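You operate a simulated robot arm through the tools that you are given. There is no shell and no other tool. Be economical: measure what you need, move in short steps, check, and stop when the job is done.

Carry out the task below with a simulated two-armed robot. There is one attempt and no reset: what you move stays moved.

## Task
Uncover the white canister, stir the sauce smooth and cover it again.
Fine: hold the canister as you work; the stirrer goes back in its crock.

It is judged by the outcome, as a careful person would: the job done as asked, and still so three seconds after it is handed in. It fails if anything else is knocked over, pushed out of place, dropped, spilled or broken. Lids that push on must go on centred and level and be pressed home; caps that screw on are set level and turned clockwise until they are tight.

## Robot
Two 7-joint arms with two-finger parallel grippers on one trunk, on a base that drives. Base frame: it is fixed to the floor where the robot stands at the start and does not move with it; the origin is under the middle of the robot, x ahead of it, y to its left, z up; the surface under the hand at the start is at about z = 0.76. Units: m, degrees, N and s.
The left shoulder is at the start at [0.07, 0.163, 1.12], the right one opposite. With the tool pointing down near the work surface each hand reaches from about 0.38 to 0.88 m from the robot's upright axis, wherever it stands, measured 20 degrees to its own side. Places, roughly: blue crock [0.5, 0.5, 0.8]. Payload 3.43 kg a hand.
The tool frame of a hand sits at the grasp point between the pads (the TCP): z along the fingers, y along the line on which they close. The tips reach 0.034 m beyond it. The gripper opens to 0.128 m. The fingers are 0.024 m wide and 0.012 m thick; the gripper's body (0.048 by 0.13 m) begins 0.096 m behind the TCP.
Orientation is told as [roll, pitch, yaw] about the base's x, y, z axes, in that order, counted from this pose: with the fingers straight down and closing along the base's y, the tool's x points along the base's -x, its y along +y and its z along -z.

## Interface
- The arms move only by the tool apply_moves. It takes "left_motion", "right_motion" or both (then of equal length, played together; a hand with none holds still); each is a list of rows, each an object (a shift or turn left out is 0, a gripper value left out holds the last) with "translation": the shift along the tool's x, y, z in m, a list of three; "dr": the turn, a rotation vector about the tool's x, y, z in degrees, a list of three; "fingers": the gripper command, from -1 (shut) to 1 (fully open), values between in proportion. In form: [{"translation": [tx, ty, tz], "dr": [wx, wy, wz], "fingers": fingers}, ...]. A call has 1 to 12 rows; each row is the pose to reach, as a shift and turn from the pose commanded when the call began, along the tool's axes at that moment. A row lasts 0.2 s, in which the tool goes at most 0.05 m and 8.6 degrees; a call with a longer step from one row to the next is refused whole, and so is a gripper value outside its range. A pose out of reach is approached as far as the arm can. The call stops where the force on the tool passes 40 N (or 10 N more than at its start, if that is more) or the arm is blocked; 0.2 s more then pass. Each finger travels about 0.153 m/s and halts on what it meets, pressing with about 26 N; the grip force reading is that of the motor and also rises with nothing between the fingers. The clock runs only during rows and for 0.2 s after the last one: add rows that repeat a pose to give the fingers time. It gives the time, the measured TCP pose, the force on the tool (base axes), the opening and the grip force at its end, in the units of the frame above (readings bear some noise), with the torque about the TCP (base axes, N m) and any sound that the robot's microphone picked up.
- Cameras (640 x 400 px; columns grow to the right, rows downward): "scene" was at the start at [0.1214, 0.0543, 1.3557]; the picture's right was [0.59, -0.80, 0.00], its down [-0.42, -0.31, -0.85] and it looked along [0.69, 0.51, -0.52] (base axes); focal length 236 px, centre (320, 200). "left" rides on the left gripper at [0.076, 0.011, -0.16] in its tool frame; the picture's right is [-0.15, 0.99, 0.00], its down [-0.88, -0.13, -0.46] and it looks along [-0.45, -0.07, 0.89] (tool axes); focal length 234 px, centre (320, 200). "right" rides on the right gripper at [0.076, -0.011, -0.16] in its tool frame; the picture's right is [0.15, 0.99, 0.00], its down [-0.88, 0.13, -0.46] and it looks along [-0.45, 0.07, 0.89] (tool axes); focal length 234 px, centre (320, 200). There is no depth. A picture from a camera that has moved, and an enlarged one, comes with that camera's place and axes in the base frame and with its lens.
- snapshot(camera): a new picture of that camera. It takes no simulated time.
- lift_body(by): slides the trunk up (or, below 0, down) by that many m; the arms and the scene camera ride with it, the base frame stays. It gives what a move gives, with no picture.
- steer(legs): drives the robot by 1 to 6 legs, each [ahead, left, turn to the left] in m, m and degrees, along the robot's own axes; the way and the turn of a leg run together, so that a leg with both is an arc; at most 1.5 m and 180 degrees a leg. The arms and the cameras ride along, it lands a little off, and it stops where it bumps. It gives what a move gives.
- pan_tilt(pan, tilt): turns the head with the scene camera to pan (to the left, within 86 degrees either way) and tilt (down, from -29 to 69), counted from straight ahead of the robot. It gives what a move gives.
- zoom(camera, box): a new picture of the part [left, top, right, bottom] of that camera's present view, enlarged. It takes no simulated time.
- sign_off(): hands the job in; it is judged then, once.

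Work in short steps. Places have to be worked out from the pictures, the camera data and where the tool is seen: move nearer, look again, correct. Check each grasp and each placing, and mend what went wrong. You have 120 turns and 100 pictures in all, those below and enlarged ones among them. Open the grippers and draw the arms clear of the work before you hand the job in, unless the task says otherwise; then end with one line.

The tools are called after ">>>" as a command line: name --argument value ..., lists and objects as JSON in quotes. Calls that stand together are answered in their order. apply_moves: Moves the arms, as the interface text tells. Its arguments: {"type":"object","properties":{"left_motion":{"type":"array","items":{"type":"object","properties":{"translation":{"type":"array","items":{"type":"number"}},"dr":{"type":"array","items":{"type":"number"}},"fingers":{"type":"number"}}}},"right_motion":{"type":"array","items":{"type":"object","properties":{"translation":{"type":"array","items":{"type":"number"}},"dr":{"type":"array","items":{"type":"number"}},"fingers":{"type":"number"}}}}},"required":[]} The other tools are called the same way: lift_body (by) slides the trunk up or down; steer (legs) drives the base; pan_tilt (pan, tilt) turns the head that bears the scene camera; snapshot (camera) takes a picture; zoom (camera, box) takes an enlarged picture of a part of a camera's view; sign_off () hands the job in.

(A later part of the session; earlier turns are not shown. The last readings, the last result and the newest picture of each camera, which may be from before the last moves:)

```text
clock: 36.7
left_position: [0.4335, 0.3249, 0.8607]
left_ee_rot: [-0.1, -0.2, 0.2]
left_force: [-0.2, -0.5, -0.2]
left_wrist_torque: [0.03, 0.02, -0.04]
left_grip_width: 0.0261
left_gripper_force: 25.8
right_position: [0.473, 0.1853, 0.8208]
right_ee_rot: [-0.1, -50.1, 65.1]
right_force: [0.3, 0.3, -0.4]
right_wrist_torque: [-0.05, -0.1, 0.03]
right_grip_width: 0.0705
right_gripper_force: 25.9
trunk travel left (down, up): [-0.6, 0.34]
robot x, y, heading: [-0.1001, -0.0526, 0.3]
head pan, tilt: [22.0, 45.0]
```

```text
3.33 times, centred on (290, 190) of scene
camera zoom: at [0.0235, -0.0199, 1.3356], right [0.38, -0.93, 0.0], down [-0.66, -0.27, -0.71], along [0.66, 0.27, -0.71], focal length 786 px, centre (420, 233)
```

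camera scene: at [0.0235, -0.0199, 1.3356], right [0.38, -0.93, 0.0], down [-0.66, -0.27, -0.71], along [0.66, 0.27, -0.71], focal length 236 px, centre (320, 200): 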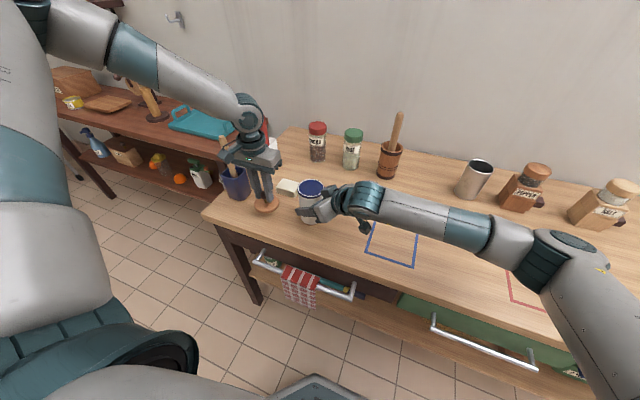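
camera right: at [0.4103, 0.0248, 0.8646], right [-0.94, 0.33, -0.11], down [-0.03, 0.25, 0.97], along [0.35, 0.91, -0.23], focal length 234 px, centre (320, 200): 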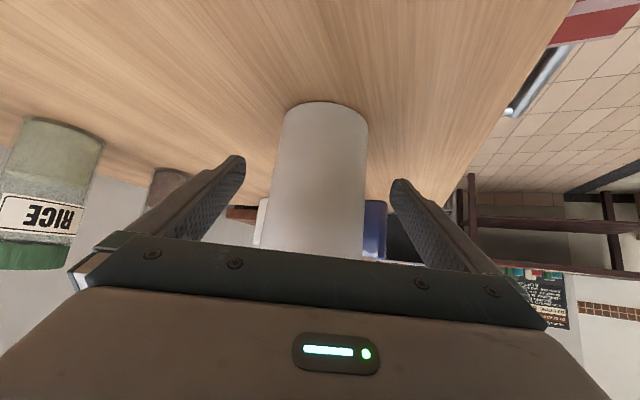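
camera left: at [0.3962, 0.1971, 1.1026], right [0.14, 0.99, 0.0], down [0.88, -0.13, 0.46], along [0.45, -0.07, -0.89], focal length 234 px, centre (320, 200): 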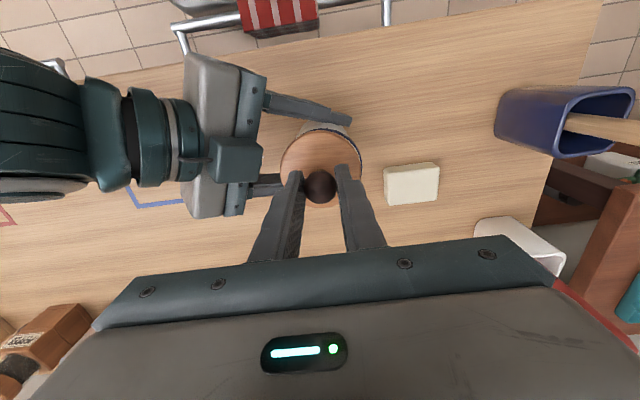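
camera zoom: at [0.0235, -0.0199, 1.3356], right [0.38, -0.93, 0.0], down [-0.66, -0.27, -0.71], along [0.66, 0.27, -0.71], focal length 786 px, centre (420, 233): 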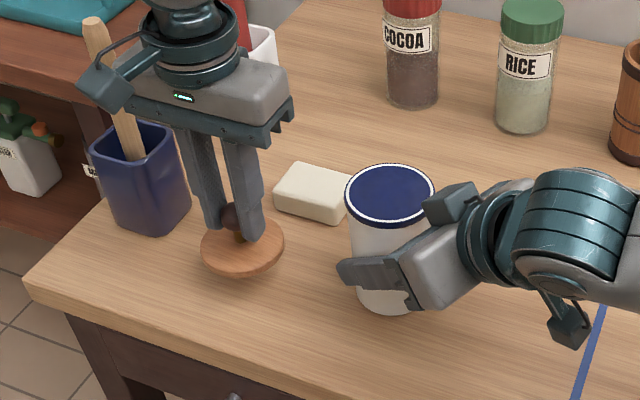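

Lid hovers just above the table. I lower in small steps until contact shows.

>>> apply_moves --left_motion '[{"translation": [0, 0, 0.006]}, {"translation": [0, 0, 0.012]}, {"translation": [0, 0, 0.018]}, {"translation": [0, 0, 0.022]}, {"translation": [0, 0, 0.022]}]'

>>> zoom --camera "scene" --box '[200, 150, 320, 230]'

```text
clock: 37.9
left_position: [0.4334, 0.3246, 0.8411]
left_ee_rot: [-0.2, -0.1, 0.2]
left_force: [0.4, -0.4, 0.1]
left_wrist_torque: [0.0, -0.03, -0.02]
left_grip_width: 0.0265
left_gripper_force: 25.9
right_position: [0.4715, 0.1849, 0.8204]
right_ee_rot: [0.0, -50.0, 65.1]
right_force: [2.2, -0.1, 1.0]
right_wrist_torque: [-0.08, -0.14, 0.06]
right_grip_width: 0.0704
right_gripper_force: 25.8
trunk travel left (down, up): [-0.6, 0.34]
robot x, y, heading: [-0.1008, -0.0554, 0.2]
head pan, tilt: [22.0, 45.0]
```

```text
5.00 times, centred on (260, 190) of scene
camera zoom: at [0.0234, -0.0199, 1.3356], right [0.38, -0.93, 0.0], down [-0.66, -0.27, -0.71], along [0.66, 0.27, -0.71], focal length 1179 px, centre (620, 250)
```

zoom: 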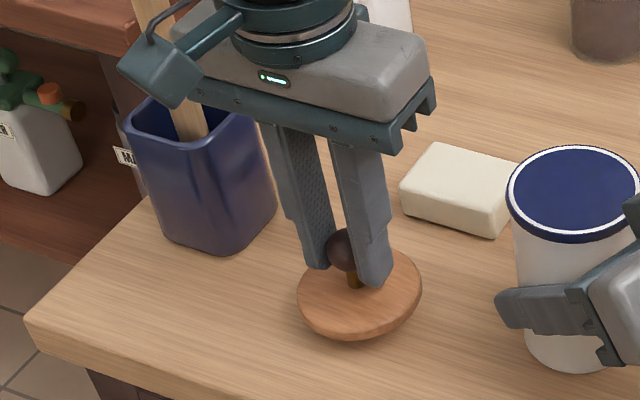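

No contact yet; continue lowering in fine steps.

>>> apply_moves --left_motion '[{"translation": [0, 0, 0.004]}, {"translation": [0, 0, 0.008]}, {"translation": [0, 0, 0.011]}, {"translation": [0, 0, 0.013]}]'

>>> zoom --camera "scene" --box '[200, 150, 320, 230]'

```text
clock: 38.9
left_position: [0.4325, 0.3234, 0.8268]
left_ee_rot: [-0.1, -0.1, 0.2]
left_force: [0.5, 0.2, -0.5]
left_wrist_torque: [0.0, 0.01, -0.02]
left_grip_width: 0.0263
left_gripper_force: 25.8
right_position: [0.4723, 0.1844, 0.82]
right_ee_rot: [-0.1, -50.0, 65.2]
right_force: [1.1, 0.7, 0.3]
right_wrist_torque: [-0.1, -0.08, -0.01]
right_grip_width: 0.0707
right_gripper_force: 25.6
trunk travel left (down, up): [-0.6, 0.34]
robot x, y, heading: [-0.1022, -0.0496, 0.1]
head pan, tilt: [22.0, 45.0]
```

```text
5.00 times, centred on (260, 190) of scene
camera zoom: at [0.0234, -0.0199, 1.3356], right [0.38, -0.93, 0.0], down [-0.66, -0.27, -0.71], along [0.66, 0.27, -0.71], focal length 1179 px, centre (620, 250)
```

zoom: 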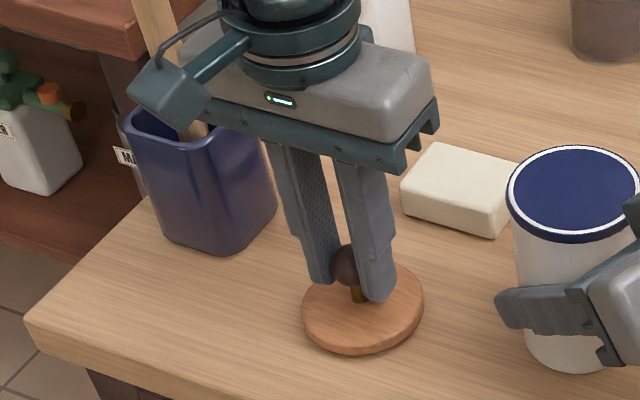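

Still free. Continue down.

>>> apply_moves --left_motion '[{"translation": [0, 0, 0.003]}, {"translation": [0, 0, 0.006]}, {"translation": [0, 0, 0.009]}]'

>>> zoom --camera "scene" --box '[220, 170, 310, 230]'

```text
clock: 39.7
left_position: [0.4322, 0.3239, 0.8194]
left_ee_rot: [0.0, -0.1, 0.2]
left_force: [0.0, -0.1, -0.4]
left_wrist_torque: [0.02, 0.01, -0.04]
left_grip_width: 0.0262
left_gripper_force: 26.1
right_position: [0.4721, 0.1847, 0.8187]
right_ee_rot: [0.0, -50.0, 65.1]
right_force: [1.6, 0.2, 0.0]
right_wrist_torque: [-0.1, -0.12, 0.03]
right_grip_width: 0.0706
right_gripper_force: 25.5
trunk travel left (down, up): [-0.6, 0.34]
robot x, y, heading: [-0.1026, -0.0512, 0.2]
head pan, tilt: [22.0, 45.0]
```

```text
6.67 times, centred on (265, 200) of scene
camera zoom: at [0.0234, -0.0199, 1.3356], right [0.38, -0.93, 0.0], down [-0.66, -0.27, -0.71], along [0.66, 0.27, -0.71], focal length 1573 px, centre (687, 200)
```

zoom: 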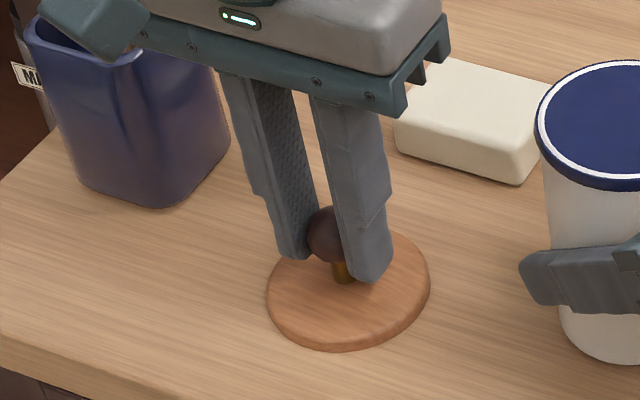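

Very close to the table now; final fine steps.

>>> apply_moves --left_motion '[{"translation": [0, 0, 0.002]}, {"translation": [0, 0, 0.004]}, {"translation": [0, 0, 0.006]}, {"translation": [0, 0, 0.006]}]'

>>> zoom --camera "scene" --box '[220, 170, 310, 230]'

```text
clock: 40.7
left_position: [0.4325, 0.3224, 0.8143]
left_ee_rot: [0.0, -0.3, 0.1]
left_force: [2.8, 4.1, 25.4]
left_wrist_torque: [0.45, -0.22, 0.05]
left_grip_width: 0.0264
left_gripper_force: 25.9
right_position: [0.4714, 0.1849, 0.8206]
right_ee_rot: [-0.1, -50.1, 65.2]
right_force: [-0.9, 1.0, 0.2]
right_wrist_torque: [-0.04, -0.02, 0.01]
right_grip_width: 0.0707
right_gripper_force: 25.7
trunk travel left (down, up): [-0.6, 0.34]
robot x, y, heading: [-0.0991, -0.0491, 0.2]
head pan, tilt: [22.0, 45.0]
```

```text
6.67 times, centred on (265, 200) of scene
camera zoom: at [0.0214, -0.021, 1.3359], right [0.38, -0.93, 0.0], down [-0.65, -0.27, -0.71], along [0.66, 0.27, -0.71], focal length 1573 px, centre (687, 200)
```

zoom: 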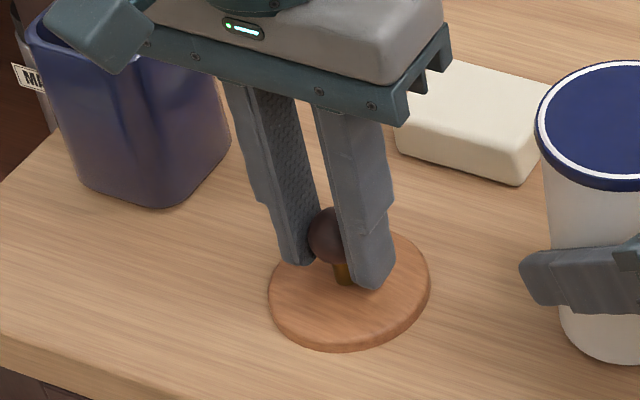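

Contact on the table at z≈0.815. I release, open and rise straight up.

>>> apply_moves --left_motion '[{"translation": [0, 0, -0.002]}, {"translation": [0, 0, -0.002], "fingers": -0.6}, {"translation": [0, 0, -0.002], "fingers": -0.3}, {"translation": [0, 0, -0.002], "fingers": -0.1}, {"translation": [0, 0, -0.03], "fingers": -0.1}, {"translation": [0, 0, -0.075]}, {"translation": [0, 0, -0.12]}, {"translation": [0, 0, -0.165]}, {"translation": [0, 0, -0.21]}, {"translation": [0, 0, -0.255]}, {"translation": [0, 0, -0.3]}, {"translation": [0, 0, -0.3]}]'

>>> snapshot --camera "left"

>>> zoom --camera "scene" --box '[200, 120, 360, 240]'

```text
clock: 43.3
left_position: [0.4344, 0.3267, 1.1133]
left_ee_rot: [-0.2, -0.1, 0.3]
left_force: [-0.7, 0.5, 0.2]
left_wrist_torque: [0.0, 0.01, 0.03]
left_grip_width: 0.0577
left_gripper_force: 0.1
right_position: [0.4732, 0.1856, 0.8195]
right_ee_rot: [0.0, -49.9, 65.1]
right_force: [-0.1, 0.3, 0.0]
right_wrist_torque: [-0.08, -0.03, -0.03]
right_grip_width: 0.0705
right_gripper_force: 25.9
trunk travel left (down, up): [-0.6, 0.34]
robot x, y, heading: [-0.1039, -0.0517, 0.1]
head pan, tilt: [22.0, 45.0]
```

```text
63 pictures are left
camera left: at [0.3587, 0.3359, 1.272], right [0.14, 0.99, 0.0], down [0.88, -0.13, 0.46], along [0.45, -0.07, -0.89], focal length 234 px, centre (320, 200)
```

left: 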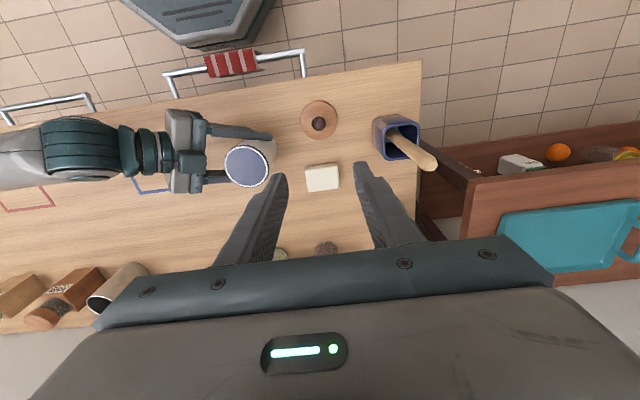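

```text
3.33 times, centred on (280, 180) of scene
camera zoom: at [0.0235, -0.0197, 1.3356], right [0.38, -0.93, 0.0], down [-0.66, -0.27, -0.71], along [0.66, 0.27, -0.71], focal length 786 px, centre (453, 267)
```

zoom: 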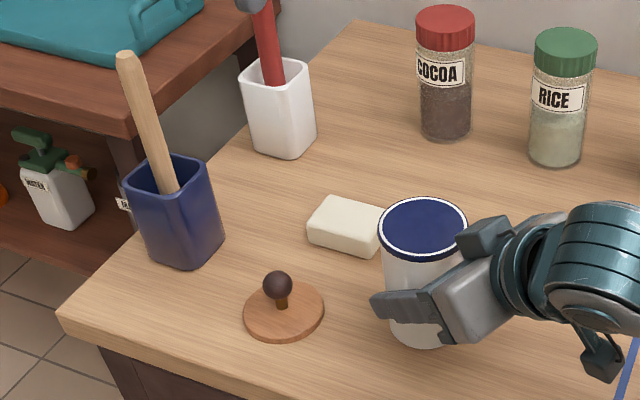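

Stirrer tip triangulates to [0.464, 0.454, 0.997], leaning ~5°. I move the left hand above it and also peek into the canister.

>>> zoom --camera "left" --box '[200, 130, 300, 200]'

>>> apply_moves --left_motion '[{"translation": [-0.01, 0.04, 0]}, {"translation": [-0.02, 0.08, 0]}, {"translation": [-0.032, 0.12, 0]}, {"translation": [-0.032, 0.13, 0.0]}, {"translation": [-0.032, 0.13, 0.01]}]'

>>> snapshot --camera "left"

>>> zoom --camera "scene" --box '[170, 70, 330, 230]'

```text
5.71 times, centred on (250, 165) of left
camera zoom: at [0.3587, 0.3359, 1.272], right [0.14, 0.99, 0.0], down [0.88, -0.13, 0.46], along [0.45, -0.07, -0.89], focal length 1338 px, centre (720, 400)
```

zoom: 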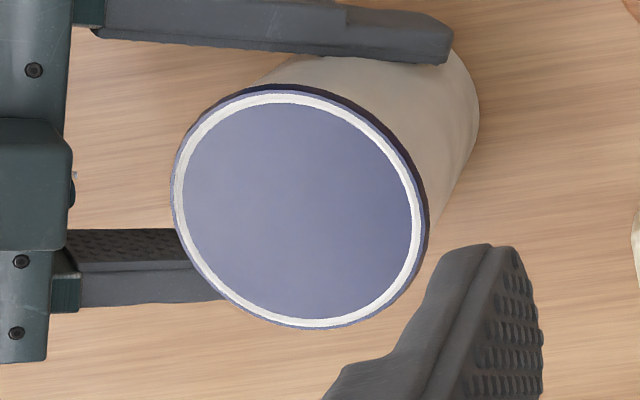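

```text
clock: 44.5
left_position: [0.4642, 0.4548, 1.1034]
left_ee_rot: [-0.1, -0.2, 0.2]
left_force: [-0.2, -0.2, 0.2]
left_wrist_torque: [-0.03, -0.01, -0.01]
left_grip_width: 0.058
left_gripper_force: 0.0
right_position: [0.4717, 0.1839, 0.82]
right_ee_rot: [0.0, -50.1, 65.1]
right_force: [-0.3, 0.4, -0.1]
right_wrist_torque: [-0.09, -0.01, -0.01]
right_grip_width: 0.0709
right_gripper_force: 25.7
trunk travel left (down, up): [-0.6, 0.34]
robot x, y, heading: [-0.1, -0.0528, 0.0]
head pan, tilt: [22.0, 45.0]
```

```text
60 pictures are left
camera left: at [0.3877, 0.4644, 1.2614], right [0.14, 0.99, 0.0], down [0.88, -0.13, 0.46], along [0.45, -0.07, -0.89], focal length 234 px, centre (320, 200)
```

left: 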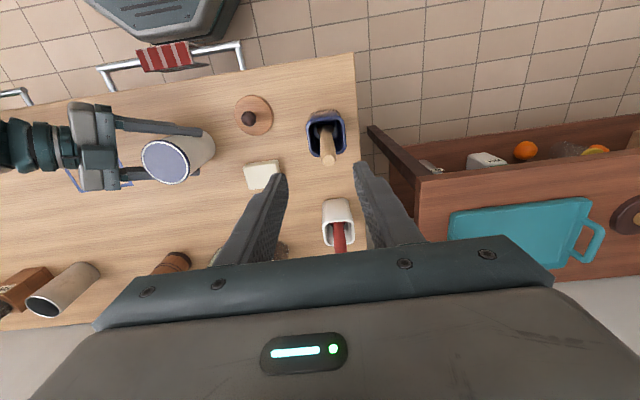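

```text
2.50 times, centred on (250, 150) of scene
camera zoom: at [0.0234, -0.0198, 1.3356], right [0.38, -0.93, 0.0], down [-0.66, -0.27, -0.71], along [0.66, 0.27, -0.71], focal length 590 px, centre (495, 325)
```

zoom: 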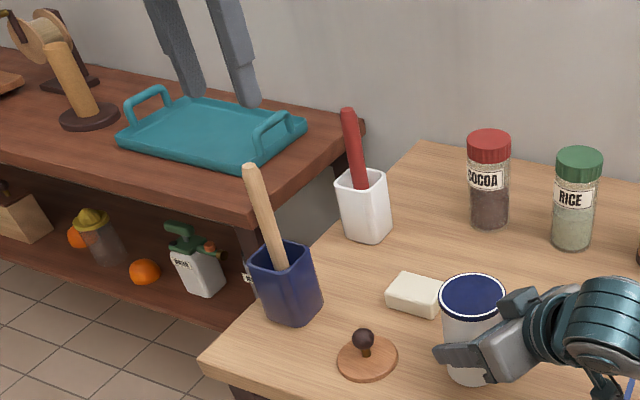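

The canister mouth shows a flat blue disc near rim level — sauce surface or an inner seal? I zoom in obliquely to judge its depth.

>>> zoom --camera "left" --box '[120, 120, 230, 200]'

>>> zoom --camera "scene" --box '[285, 165, 345, 205]'

```text
5.00 times, centred on (175, 160) of left
camera zoom: at [0.3877, 0.4644, 1.2614], right [0.14, 0.99, 0.0], down [0.88, -0.13, 0.46], along [0.45, -0.07, -0.89], focal length 1171 px, centre (1045, 400)
```

zoom: 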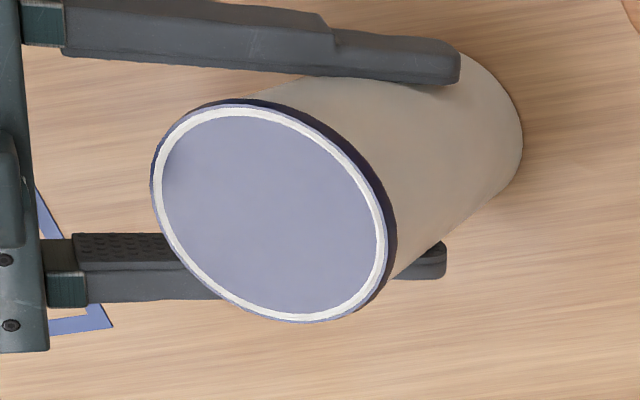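

```text
10.00 times, centred on (315, 185) of scene
camera zoom: at [0.0234, -0.0198, 1.3356], right [0.38, -0.93, 0.0], down [-0.66, -0.27, -0.71], along [0.66, 0.27, -0.71], focal length 2359 px, centre (370, 350)
```

zoom: 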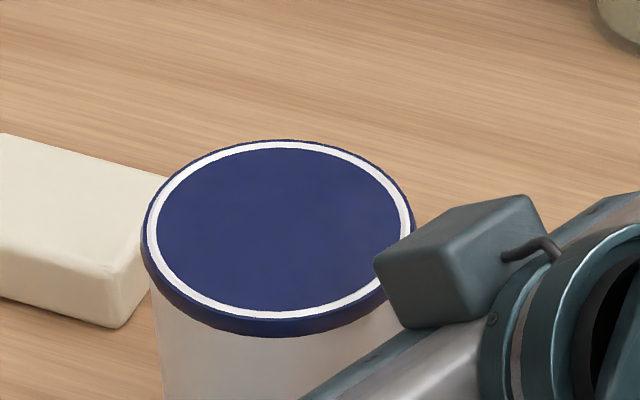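

The mouth looks like a blue inner cap with a printed white ring (top at z≈0.889, the wooden lid just sat on it). I bring the left hand over it, yawed ~55° and opened, for a close look.

>>> apply_moves --left_motion '[{"translation": [0, -0.035, 0], "dr": [0, 0, -7.8]}, {"translation": [-0.002, -0.075, 0], "dr": [0, 0, -15.6], "fingers": 0.5}, {"translation": [-0.004, -0.115, 0], "dr": [0, 0, -23.4], "fingers": 1}, {"translation": [-0.006, -0.155, 0], "dr": [0, 0, -31.2]}, {"translation": [-0.008, -0.195, 0], "dr": [0, 0, -39]}, {"translation": [-0.01, -0.235, 0.01], "dr": [0, 0, -47]}, {"translation": [-0.01, -0.267, 0.04], "dr": [0, 0, -55]}, {"translation": [-0.01, -0.267, 0.08], "dr": [0, 0, -55]}, {"translation": [-0.01, -0.267, 0.08], "dr": [0, 0, -55]}]'

>>> snapshot --camera "left"

>>> zoom --camera "right" --box '[240, 90, 400, 270]'

```text
clock: 46.5
left_position: [0.474, 0.19, 1.0236]
left_ee_rot: [-0.2, 0.0, 55.2]
left_force: [-0.1, 0.4, -0.2]
left_wrist_torque: [-0.01, 0.0, -0.01]
left_grip_width: 0.1281
left_gripper_force: 0.1
right_position: [0.4716, 0.1854, 0.8194]
right_ee_rot: [0.0, -50.1, 65.1]
right_force: [0.2, 0.5, -0.5]
right_wrist_torque: [-0.09, -0.02, -0.01]
right_grip_width: 0.0708
right_gripper_force: 25.7
trunk travel left (down, up): [-0.6, 0.34]
robot x, y, heading: [-0.0982, -0.0519, -0.2]
head pan, tilt: [22.0, 45.0]
```

```text
56 pictures are left
camera left: at [0.421, 0.1322, 1.1819], right [-0.73, 0.68, 0.0], down [0.61, 0.65, 0.46], along [0.31, 0.33, -0.89], focal length 234 px, centre (320, 200)
```

left: 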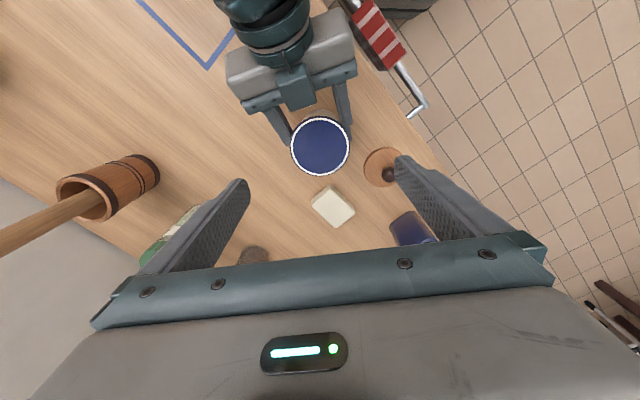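

```text
2.22 times, centred on (320, 180) of right
camera zoom: at [0.4104, 0.0248, 0.8647], right [-0.94, 0.33, -0.11], down [-0.03, 0.25, 0.97], along [0.35, 0.91, -0.23], focal length 520 px, centre (320, 244)
```

zoom: 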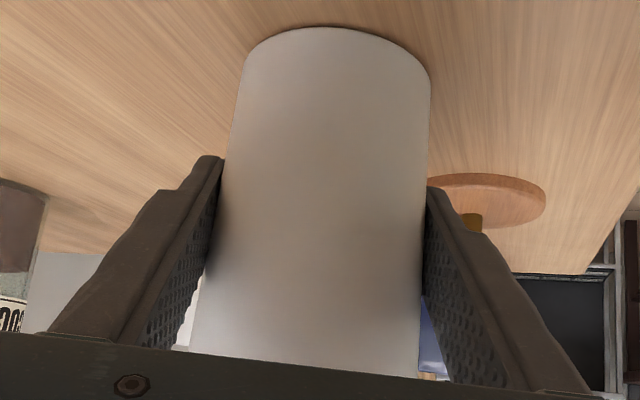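

A closer crop of the canister top from this overhead view.

>>> zoom --camera "left" --box '[275, 105, 365, 185]'

```text
5.00 times, centred on (320, 145) of left
camera zoom: at [0.421, 0.1322, 1.1819], right [-0.73, 0.68, 0.0], down [0.61, 0.65, 0.46], along [0.31, 0.33, -0.89], focal length 1171 px, centre (320, 475)
```

zoom: 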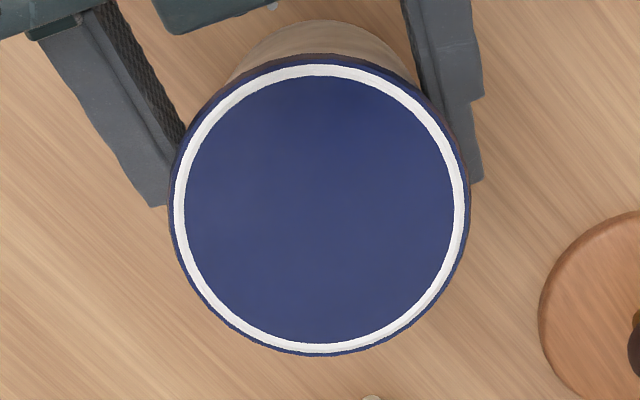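

It is clearly a flat blue inner cap, ~0.075 m wide, centred [0.471, 0.185], top at ~0.889. I lower the left fingers around its edge (tips just below the band) and grip.

>>> apply_moves --left_motion '[{"translation": [0.003, 0, 0.03], "fingers": 0.6}, {"translation": [0.006, 0, 0.06], "fingers": 0.6}, {"translation": [0.006, 0, 0.09], "fingers": 0.6}, {"translation": [0.006, 0, 0.112], "fingers": 0.6}, {"translation": [0.006, 0, 0.124], "fingers": 0.6}, {"translation": [0.006, 0, 0.124], "fingers": 0.6}]'

>>> snapshot --camera "left"

>>> zoom --camera "scene" --box '[255, 140, 375, 220]'

```text
clock: 47.9
left_position: [0.4712, 0.1829, 0.8995]
left_ee_rot: [-0.1, 0.1, 55.2]
left_force: [-0.7, -1.0, 0.9]
left_wrist_torque: [0.0, -0.01, -0.01]
left_grip_width: 0.1026
left_gripper_force: 0.0
right_position: [0.4727, 0.1855, 0.8196]
right_ee_rot: [0.0, -50.0, 65.1]
right_force: [0.0, 1.3, -0.2]
right_wrist_torque: [-0.03, -0.04, -0.01]
right_grip_width: 0.0705
right_gripper_force: 26.4
trunk travel left (down, up): [-0.6, 0.34]
robot x, y, heading: [-0.1034, -0.0531, -0.1]
head pan, tilt: [22.0, 45.0]
```

```text
53 pictures are left
camera left: at [0.4182, 0.1251, 1.0584], right [-0.73, 0.68, 0.0], down [0.61, 0.65, 0.46], along [0.31, 0.33, -0.89], focal length 234 px, centre (320, 200)
```

left: 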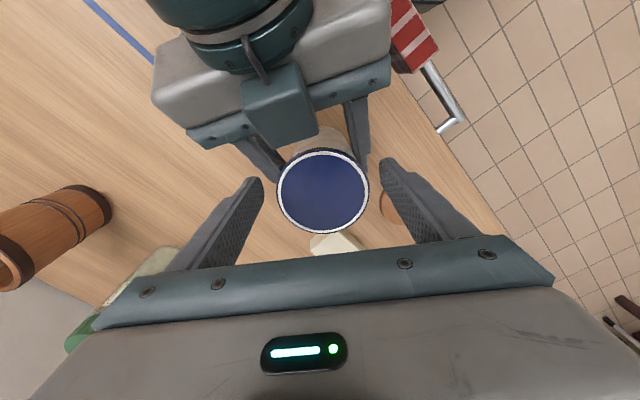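

```text
5.00 times, centred on (315, 180) of scene
camera zoom: at [0.0234, -0.0199, 1.3355], right [0.38, -0.93, 0.0], down [-0.66, -0.27, -0.71], along [0.66, 0.27, -0.71], focal length 1179 px, centre (345, 300)
```

zoom: 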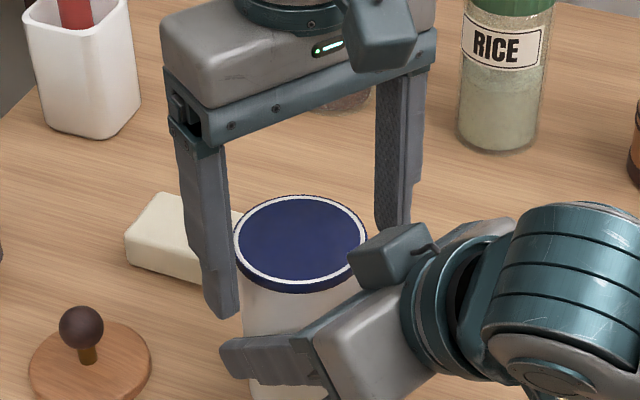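

Well centred and clear of the right hand. I close the left fingers on the cap's edge.

>>> apply_moves --left_motion '[{"fingers": 0.35}, {"fingers": 0.25}, {"fingers": 0.15}, {"fingers": 0.0}, {"fingers": -0.5}, {"fingers": -1}, {"fingers": -1}]'

>>> zoom --camera "scene" --box '[255, 140, 375, 220]'

```text
clock: 49.5
left_position: [0.4709, 0.1816, 0.9007]
left_ee_rot: [-0.1, 0.0, 55.3]
left_force: [-3.6, 2.5, 0.3]
left_wrist_torque: [0.15, 0.16, 0.36]
left_grip_width: 0.0756
left_gripper_force: 25.4
right_position: [0.4723, 0.1845, 0.8194]
right_ee_rot: [-0.1, -50.0, 65.1]
right_force: [2.8, -2.2, -0.6]
right_wrist_torque: [-0.03, 0.11, -0.29]
right_grip_width: 0.0705
right_gripper_force: 25.9
trunk travel left (down, up): [-0.6, 0.34]
robot x, y, heading: [-0.1011, -0.0519, 0.2]
head pan, tilt: [22.0, 45.0]
```

```text
5.00 times, centred on (315, 180) of scene
camera zoom: at [0.0233, -0.0199, 1.3356], right [0.38, -0.93, 0.0], down [-0.66, -0.27, -0.71], along [0.66, 0.27, -0.71], focal length 1179 px, centre (345, 300)
```

zoom: 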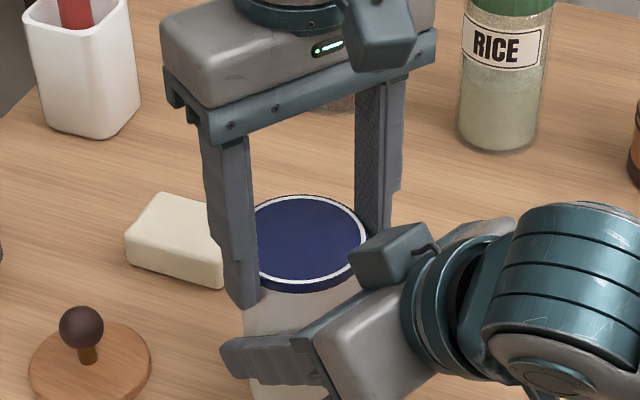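

Gripped at 0.0756 m (the cap). I test a gentle upward pull of up to 6 mm.

>>> apply_moves --left_motion '[{"translation": [0, 0, -0.002]}, {"translation": [0, 0, -0.004]}, {"translation": [0, 0, -0.006]}]'

>>> zoom --camera "scene" --box '[255, 140, 375, 220]'

```text
clock: 50.3
left_position: [0.472, 0.1818, 0.9061]
left_ee_rot: [-0.1, 0.2, 55.2]
left_force: [-3.6, -0.3, -17.8]
left_wrist_torque: [-0.13, 0.25, 0.38]
left_grip_width: 0.0751
left_gripper_force: 25.7
right_position: [0.4736, 0.1861, 0.8221]
right_ee_rot: [-0.1, -50.2, 65.1]
right_force: [3.9, 1.0, 15.0]
right_wrist_torque: [-0.07, 0.12, -0.37]
right_grip_width: 0.0707
right_gripper_force: 25.5
trunk travel left (down, up): [-0.6, 0.34]
robot x, y, heading: [-0.0995, -0.0499, 0.1]
head pan, tilt: [22.0, 45.0]
```

```text
5.00 times, centred on (315, 180) of scene
camera zoom: at [0.0237, -0.0199, 1.3355], right [0.38, -0.93, 0.0], down [-0.66, -0.27, -0.71], along [0.66, 0.27, -0.71], focal length 1179 px, centre (345, 300)
```

zoom: 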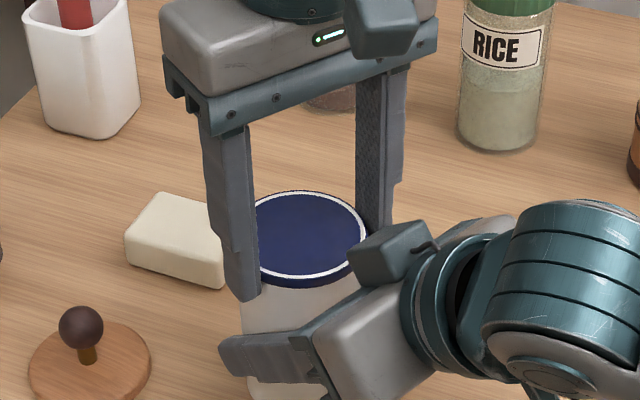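

Pulling lifts the canister with it (≈18 N), so it may be a screw cap. I lower back and try a counter-clockwise twist (viewed from above).

>>> apply_moves --left_motion '[{"translation": [0, 0, 0.003]}, {"translation": [0, 0, 0.006]}, {"translation": [0, 0, 0.006], "dr": [0, 0, -4]}, {"translation": [0, 0, 0.006], "dr": [0, 0, -8]}, {"translation": [0, 0, 0.006], "dr": [0, 0, -12]}]'

>>> zoom --camera "scene" --box '[255, 140, 375, 220]'

```text
clock: 51.5
left_position: [0.4703, 0.1819, 0.899]
left_ee_rot: [-0.2, 0.1, 67.2]
left_force: [-5.4, 5.4, 2.8]
left_wrist_torque: [0.22, -0.09, -0.94]
left_grip_width: 0.0725
left_gripper_force: 26.3
right_position: [0.4724, 0.1843, 0.8191]
right_ee_rot: [0.0, -50.0, 65.1]
right_force: [4.1, -5.8, -2.9]
right_wrist_torque: [0.02, 0.47, 0.9]
right_grip_width: 0.0709
right_gripper_force: 26.7
trunk travel left (down, up): [-0.6, 0.34]
robot x, y, heading: [-0.1015, -0.0519, -0.1]
head pan, tilt: [22.0, 45.0]
```

```text
5.00 times, centred on (315, 180) of scene
camera zoom: at [0.0231, -0.0202, 1.3355], right [0.38, -0.93, 0.0], down [-0.66, -0.27, -0.71], along [0.66, 0.27, -0.71], focal length 1179 px, centre (345, 300)
```

zoom: 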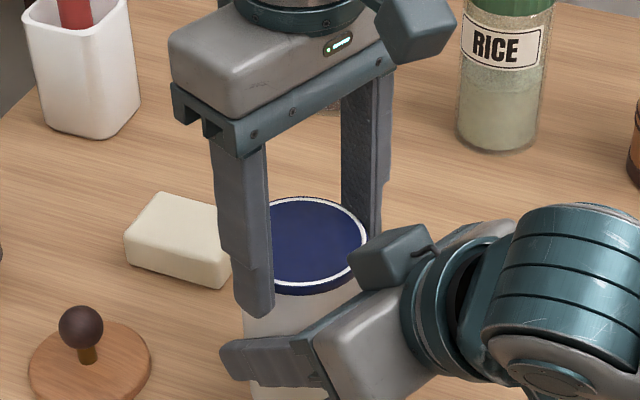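

Torque ≈0.94 N·m while twisting; it may be breaking loose or slipping. I continue turning another 24° and watch the torque.

>>> apply_moves --left_motion '[{"dr": [0, 0, -6]}, {"dr": [0, 0, -12]}, {"dr": [0, 0, -18]}, {"dr": [0, 0, -24]}]'

>>> snapshot --camera "left"

```text
clock: 52.5
left_position: [0.4719, 0.1818, 0.8994]
left_ee_rot: [-0.3, 0.2, 91.2]
left_force: [3.2, -2.7, 1.3]
left_wrist_torque: [-0.22, 0.24, -1.38]
left_grip_width: 0.0783
left_gripper_force: 26.1
right_position: [0.4708, 0.1872, 0.8206]
right_ee_rot: [-0.1, -50.0, 65.3]
right_force: [-3.4, 3.1, -4.0]
right_wrist_torque: [0.08, -0.44, 1.39]
right_grip_width: 0.0726
right_gripper_force: 26.5
trunk travel left (down, up): [-0.6, 0.34]
robot x, y, heading: [-0.1015, -0.0501, 0.1]
head pan, tilt: [22.0, 45.0]
```

```text
48 pictures are left
camera left: at [0.462, 0.1048, 1.0583], right [-0.99, 0.12, 0.0], down [0.11, 0.88, 0.45], along [0.06, 0.45, -0.89], focal length 234 px, centre (320, 200)
```

left: 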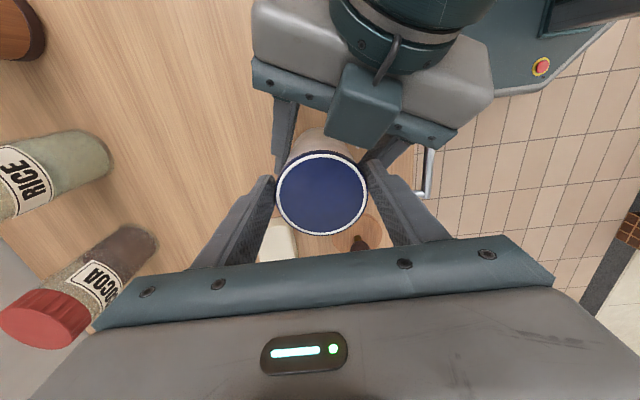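

Grip width varies while turning, so the fingers slip around it and it isn't obviously unscrewing. I'll unwind the twist slightly and try a firmer straight pull (auto-stops at 40 N).

>>> apply_moves --left_motion '[{"dr": [0, 0, 4]}, {"translation": [0, 0, -0.003], "dr": [0, 0, 4]}, {"translation": [0, 0, -0.006], "dr": [0, 0, 4]}, {"translation": [0, 0, -0.009], "dr": [0, 0, 4]}, {"translation": [0, 0, -0.012], "dr": [0, 0, 4]}]'

>>> zoom --camera "scene" --box '[255, 140, 375, 220]'

```text
clock: 53.7
left_position: [0.4714, 0.1818, 0.9118]
left_ee_rot: [-0.2, 0.2, 87.3]
left_force: [8.2, -10.9, -15.5]
left_wrist_torque: [-0.7, -0.28, -0.49]
left_grip_width: 0.0773
left_gripper_force: 26.3
right_position: [0.4722, 0.186, 0.8208]
right_ee_rot: [-0.1, -50.2, 65.2]
right_force: [-8.2, 10.9, 12.5]
right_wrist_torque: [-0.38, -0.45, 0.4]
right_grip_width: 0.0718
right_gripper_force: 26.4
trunk travel left (down, up): [-0.6, 0.34]
robot x, y, heading: [-0.1023, -0.052, 0.1]
head pan, tilt: [22.0, 45.0]
```

```text
5.00 times, centred on (315, 180) of scene
camera zoom: at [0.0236, -0.0199, 1.3355], right [0.38, -0.93, 0.0], down [-0.66, -0.27, -0.71], along [0.66, 0.27, -0.71], focal length 1179 px, centre (345, 300)
```

zoom: 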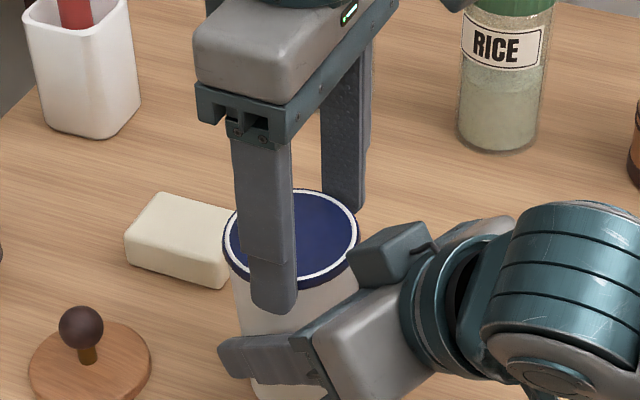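

The canister is being dragged up and tilted. I lower back to where I was and check that it stands flat.

>>> apply_moves --left_motion '[{"translation": [0, 0, 0.004]}, {"translation": [0, 0, 0.008]}, {"translation": [0, 0, 0.012]}, {"translation": [0, 0, 0.012]}]'

>>> zoom --camera "scene" --box '[255, 150, 375, 240]'

>>> snapshot --camera "right"

```text
clock: 54.7
left_position: [0.471, 0.1819, 0.9005]
left_ee_rot: [-0.3, 0.1, 87.2]
left_force: [15.8, -8.8, 16.4]
left_wrist_torque: [-0.03, -0.76, -0.62]
left_grip_width: 0.0772
left_gripper_force: 26.2
right_position: [0.4705, 0.1842, 0.8185]
right_ee_rot: [0.1, -49.8, 65.1]
right_force: [-13.4, 7.6, -14.0]
right_wrist_torque: [-0.61, -0.5, 0.51]
right_grip_width: 0.0708
right_gripper_force: 26.3
trunk travel left (down, up): [-0.6, 0.34]
robot x, y, heading: [-0.0987, -0.0513, -0.0]
head pan, tilt: [22.0, 45.0]
```

```text
4.44 times, centred on (315, 195) of scene
camera zoom: at [0.0231, -0.0205, 1.3355], right [0.38, -0.93, 0.0], down [-0.66, -0.27, -0.71], along [0.66, 0.27, -0.71], focal length 1048 px, centre (342, 222)
```

zoom: 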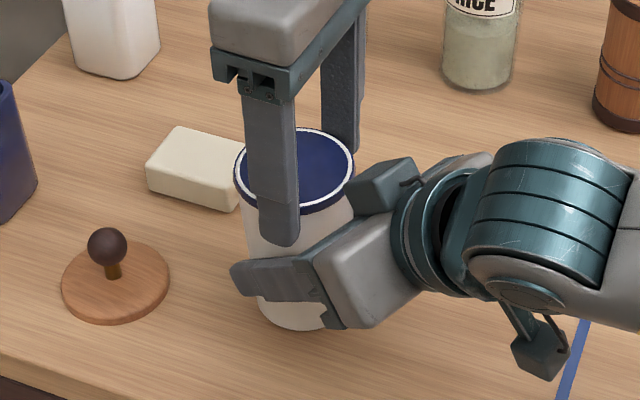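

```text
45 pictures are left
camera right: at [0.409, 0.0243, 0.8634], right [-0.94, 0.33, -0.11], down [-0.02, 0.25, 0.97], along [0.35, 0.91, -0.23], focal length 234 px, centre (320, 200)
```

right: 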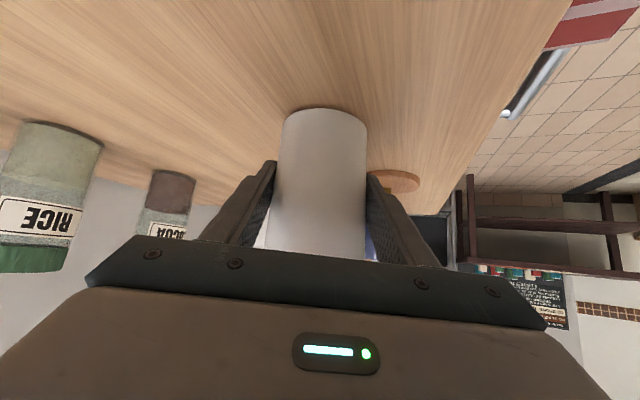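

The canister slid up a few mm in the right grip. Holding it by the cap with the left hand, I loosen the right fingers and lower it back on the table.

>>> apply_moves --left_motion '[{"translation": [0, 0, 0]}, {"translation": [0, 0, 0]}, {"translation": [0, 0, 0]}, {"translation": [0, 0, 0.002]}, {"translation": [0, 0, 0.004]}]' --right_motion '[{"fingers": 0.15}, {"fingers": 0.3}, {"fingers": 0.3}, {"fingers": 0.3}, {"fingers": 0.3}]'

>>> zoom --camera "scene" --box '[255, 150, 375, 240]'

```text
clock: 55.9
left_position: [0.4714, 0.1816, 0.8973]
left_ee_rot: [-0.2, 0.0, 87.2]
left_force: [1.7, -3.0, 18.1]
left_wrist_torque: [-0.04, 0.34, -0.07]
left_grip_width: 0.0762
left_gripper_force: 25.6
right_position: [0.4732, 0.1839, 0.8212]
right_ee_rot: [-0.2, -50.0, 65.1]
right_force: [0.4, 0.5, -3.6]
right_wrist_torque: [0.01, -0.2, 0.03]
right_grip_width: 0.0831
right_gripper_force: 0.2
trunk travel left (down, up): [-0.6, 0.34]
robot x, y, heading: [-0.1001, -0.0515, 0.1]
head pan, tilt: [22.0, 45.0]
```

```text
4.44 times, centred on (315, 195) of scene
camera zoom: at [0.0223, -0.0212, 1.3358], right [0.38, -0.93, 0.0], down [-0.66, -0.26, -0.71], along [0.66, 0.27, -0.71], focal length 1048 px, centre (342, 222)
```

zoom: 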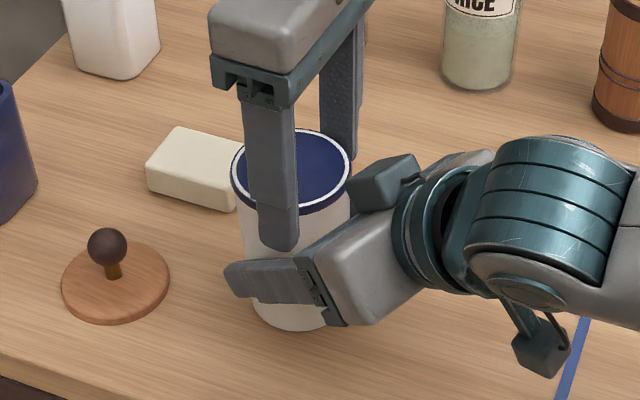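

The canister stands on the table again. Right hand re-grips; the left opens, rotates back to yaw ~28°, and re-grips the cap for a longer unscrewing stroke.

>>> apply_moves --right_motion '[{"fingers": 0.0}, {"fingers": -1}, {"fingers": -1}, {"fingers": -1}, {"fingers": -1}, {"fingers": -1}, {"fingers": -1}, {"fingers": -1}, {"fingers": -1}, {"fingers": -1}, {"fingers": -1}, {"fingers": -1}]' --left_motion '[{"translation": [0, 0, -0.001]}, {"translation": [0, 0, -0.001]}, {"translation": [0, 0, -0.001], "fingers": 0.4}, {"translation": [0, 0, -0.001], "fingers": 0.5, "dr": [0, 0, 8.5]}, {"translation": [0, 0, 0], "fingers": 0.5, "dr": [0, 0, 17]}, {"fingers": 0.5, "dr": [0, 0, 25.5]}, {"fingers": 0.5, "dr": [0, 0, 34]}, {"fingers": 0.5, "dr": [0, 0, 42.5]}, {"fingers": 0.5, "dr": [0, 0, 51]}, {"fingers": 0.5, "dr": [0, 0, 59]}, {"fingers": 0.15, "dr": [0, 0, 59]}, {"fingers": -1, "dr": [0, 0, 59]}]'

>>> apply_moves --left_motion '[{"fingers": -1}, {"fingers": -1}]'

>>> snapshot --camera "left"

```text
clock: 57.9
left_position: [0.4786, 0.1864, 0.8973]
left_ee_rot: [-0.4, -0.7, 36.9]
left_force: [0.2, 2.9, 3.1]
left_wrist_torque: [-0.12, -0.09, 0.09]
left_grip_width: 0.0961
left_gripper_force: 0.4
right_position: [0.4705, 0.1854, 0.8181]
right_ee_rot: [0.3, -49.8, 65.0]
right_force: [-0.5, -2.9, 0.4]
right_wrist_torque: [0.58, 0.08, -0.17]
right_grip_width: 0.0704
right_gripper_force: 26.2
trunk travel left (down, up): [-0.6, 0.34]
robot x, y, heading: [-0.1015, -0.0562, 0.3]
head pan, tilt: [22.0, 45.0]
stopped in row 10 (left hand): the force on the tool passed its limit at 48 N (the readings are from after the stop); the commanded pose is now the measured one
```

```text
clock: 58.5
left_position: [0.4756, 0.1874, 0.8962]
left_ee_rot: [0.0, -0.8, 36.9]
left_force: [-15.5, 28.1, 9.0]
left_wrist_torque: [1.09, 0.17, -0.17]
left_grip_width: 0.0779
left_gripper_force: 26.0
right_position: [0.4749, 0.1828, 0.8185]
right_ee_rot: [0.0, -49.7, 64.7]
right_force: [19.4, -28.3, 0.4]
right_wrist_torque: [0.83, 0.66, 0.1]
right_grip_width: 0.0705
right_gripper_force: 26.6
trunk travel left (down, up): [-0.6, 0.34]
robot x, y, heading: [-0.0975, -0.0531, 0.1]
head pan, tilt: [22.0, 45.0]
```

```text
43 pictures are left
camera left: at [0.4063, 0.148, 1.0543], right [-0.48, 0.88, 0.0], down [0.78, 0.42, 0.47], along [0.41, 0.22, -0.88], focal length 234 px, centre (320, 200)
```

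left: 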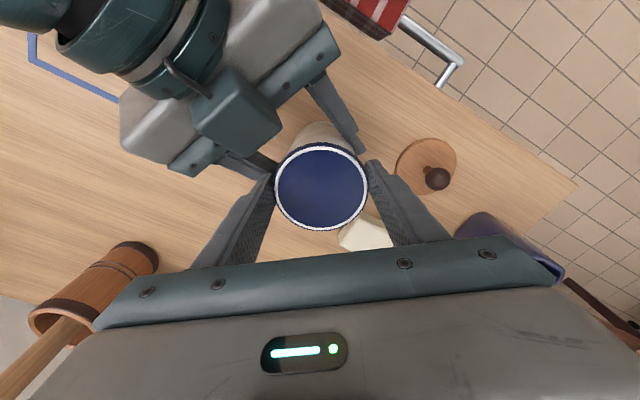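

At yaw ~30° the left finger touched the right hand's knuckle. I open, return to yaw 52°, re-centre and re-grip there.

>>> apply_moves --left_motion '[{"fingers": 0.3}, {"fingers": 0.5, "dr": [0, 0, -4]}, {"translation": [0.003, 0, 0], "fingers": 0.5, "dr": [0, 0, -8]}, {"translation": [0.006, 0.001, 0], "fingers": 0.5, "dr": [0, 0, -15]}, {"translation": [0.006, 0.001, 0], "fingers": 0.5, "dr": [0, 0, -15]}, {"translation": [0.006, 0.001, 0], "fingers": 0.5, "dr": [0, 0, -15]}]'

>>> snapshot --camera "left"

>>> zoom --camera "scene" --box '[235, 140, 375, 240]'

```text
clock: 59.9
left_position: [0.4708, 0.1829, 0.8962]
left_ee_rot: [-0.4, -0.5, 51.7]
left_force: [-0.4, -0.6, 0.4]
left_wrist_torque: [-0.04, -0.01, 0.01]
left_grip_width: 0.0958
left_gripper_force: 0.1
right_position: [0.47, 0.1848, 0.8186]
right_ee_rot: [0.4, -49.8, 64.8]
right_force: [0.3, 0.8, 0.0]
right_wrist_torque: [-0.04, 0.0, -0.02]
right_grip_width: 0.0702
right_gripper_force: 25.9
trunk travel left (down, up): [-0.6, 0.34]
robot x, y, heading: [-0.1035, -0.0539, 0.0]
head pan, tilt: [22.0, 45.0]
```

```text
42 pictures are left
camera left: at [0.4138, 0.1285, 1.0546], right [-0.69, 0.73, -0.01], down [0.64, 0.61, 0.47], along [0.34, 0.32, -0.89], focal length 234 px, centre (320, 200)
```

left: 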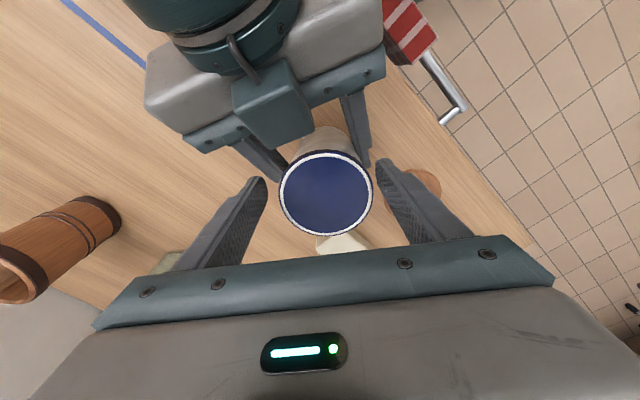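

```text
4.00 times, centred on (305, 190) of scene
camera zoom: at [0.0236, -0.0199, 1.3355], right [0.38, -0.93, 0.0], down [-0.66, -0.27, -0.71], along [0.66, 0.27, -0.71], focal length 944 px, centre (380, 240)
```

zoom: 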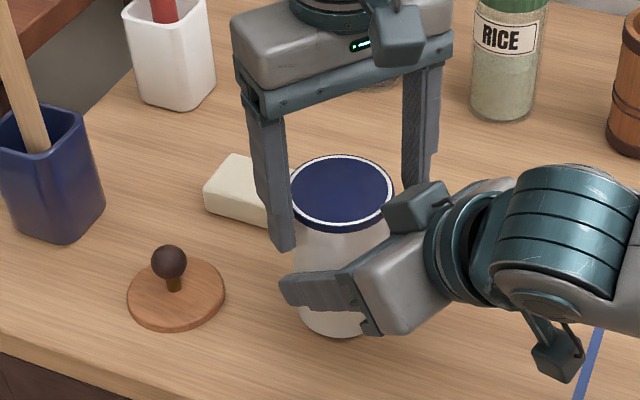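

Centre is off by ~4 mm along the closing axis; I correct, close, and twist counter-clockwise 40°.

>>> apply_moves --left_motion '[{"translation": [-0.002, 0.003, 0], "fingers": 0.5}, {"translation": [-0.002, 0.003, 0.0], "fingers": 0.2}, {"translation": [-0.002, 0.003, 0.0], "fingers": -1}, {"translation": [-0.002, 0.003, 0.0], "fingers": -1}, {"translation": [-0.002, 0.003, 0.0], "fingers": -1}, {"translation": [-0.002, 0.003, 0.0], "dr": [0, 0, -4]}]'

>>> apply_moves --left_motion '[{"dr": [0, 0, -8]}, {"dr": [0, 0, -16]}]'

>>> apply_moves --left_motion '[{"dr": [0, 0, -8]}, {"dr": [0, 0, -16]}, {"dr": [0, 0, -24]}]'

```text
clock: 61.3
left_position: [0.4693, 0.1861, 0.8976]
left_ee_rot: [-0.6, -0.5, 55.8]
left_force: [-1.7, -4.8, 0.6]
left_wrist_torque: [-0.02, 0.24, -0.15]
left_grip_width: 0.0762
left_gripper_force: 26.1
right_position: [0.4698, 0.1852, 0.8191]
right_ee_rot: [0.3, -49.7, 65.0]
right_force: [1.6, 5.8, 0.0]
right_wrist_torque: [-0.44, -0.12, 0.13]
right_grip_width: 0.0705
right_gripper_force: 25.8
trunk travel left (down, up): [-0.6, 0.34]
robot x, y, heading: [-0.1013, -0.0533, 0.2]
head pan, tilt: [22.0, 45.0]
```

```text
clock: 61.9
left_position: [0.47, 0.1864, 0.8962]
left_ee_rot: [-0.5, -0.4, 71.8]
left_force: [-0.1, 0.2, 0.4]
left_wrist_torque: [0.17, -0.09, -1.1]
left_grip_width: 0.0738
left_gripper_force: 26.2
right_position: [0.4711, 0.1851, 0.8186]
right_ee_rot: [0.3, -49.8, 64.9]
right_force: [0.4, -0.2, 0.0]
right_wrist_torque: [-0.24, 0.04, 1.15]
right_grip_width: 0.0709
right_gripper_force: 26.2
trunk travel left (down, up): [-0.6, 0.34]
robot x, y, heading: [-0.099, -0.0549, 0.3]
head pan, tilt: [22.0, 45.0]
```

```text
clock: 62.7
left_position: [0.4714, 0.1856, 0.898]
left_ee_rot: [-1.0, 0.3, 95.9]
left_force: [14.6, -12.3, -0.1]
left_wrist_torque: [-0.6, -0.57, -0.48]
left_grip_width: 0.0763
left_gripper_force: 26.0
right_position: [0.4666, 0.1873, 0.819]
right_ee_rot: [0.5, -49.9, 65.0]
right_force: [-15.3, 12.2, 0.7]
right_wrist_torque: [-0.43, -0.62, 0.58]
right_grip_width: 0.0735
right_gripper_force: 26.2
trunk travel left (down, up): [-0.6, 0.34]
robot x, y, heading: [-0.1012, -0.054, 0.2]
head pan, tilt: [22.0, 45.0]
```

Torque peaked above 1.1 then dropped to 0.5, which may be the cap breaking loose. I raise the left grip 7 mm to clear the right fingers, then do a full open–rewind–close–twist stroke in one call.

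>>> apply_moves --left_motion '[{"translation": [0, 0, -0.004], "fingers": 0.4}, {"translation": [0, 0, -0.007], "fingers": 0.4, "dr": [0, 0, 8]}, {"translation": [0, 0, -0.007], "dr": [0, 0, 16]}, {"translation": [0, 0, -0.007], "dr": [0, 0, 24]}, {"translation": [0, 0, -0.007], "dr": [0, 0, 32]}, {"translation": [0, 0, -0.007], "dr": [0, 0, 40]}, {"translation": [0, 0, -0.007], "dr": [0, 0, 40], "fingers": -1}, {"translation": [0, 0, -0.007], "dr": [0, 0, 40], "fingers": -1}, {"translation": [0, 0, -0.007], "dr": [0, 0, 32]}, {"translation": [0, 0, -0.007], "dr": [0, 0, 24]}, {"translation": [0, 0, -0.007], "dr": [0, 0, 16]}, {"translation": [0, 0, -0.007], "dr": [0, 0, 8]}]'

>>> zoom --camera "scene" --box '[285, 165, 345, 205]'

```text
clock: 65.3
left_position: [0.4723, 0.1859, 0.9046]
left_ee_rot: [-0.9, 0.0, 87.9]
left_force: [5.7, -12.6, -2.5]
left_wrist_torque: [-0.57, -0.1, -0.32]
left_grip_width: 0.0745
left_gripper_force: 26.2
right_position: [0.4682, 0.1863, 0.8196]
right_ee_rot: [0.5, -49.9, 65.1]
right_force: [-4.1, 12.8, 0.6]
right_wrist_torque: [-0.57, -0.37, 0.33]
right_grip_width: 0.0704
right_gripper_force: 25.6
trunk travel left (down, up): [-0.6, 0.34]
robot x, y, heading: [-0.1006, -0.0499, -0.1]
head pan, tilt: [22.0, 45.0]
```

```text
10.00 times, centred on (315, 185) of scene
camera zoom: at [0.0237, -0.0198, 1.3355], right [0.38, -0.93, 0.0], down [-0.66, -0.27, -0.71], along [0.66, 0.27, -0.71], focal length 2359 px, centre (370, 350)
```

zoom: 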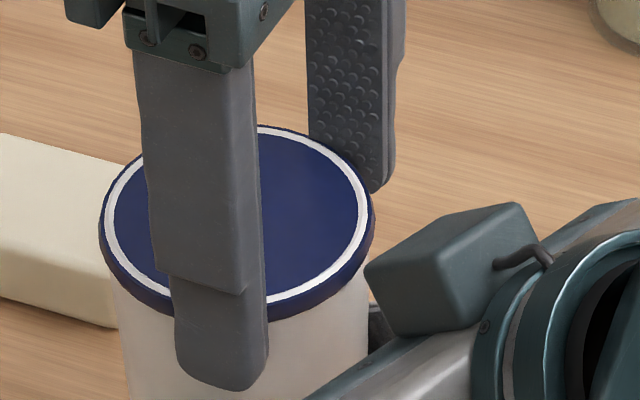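

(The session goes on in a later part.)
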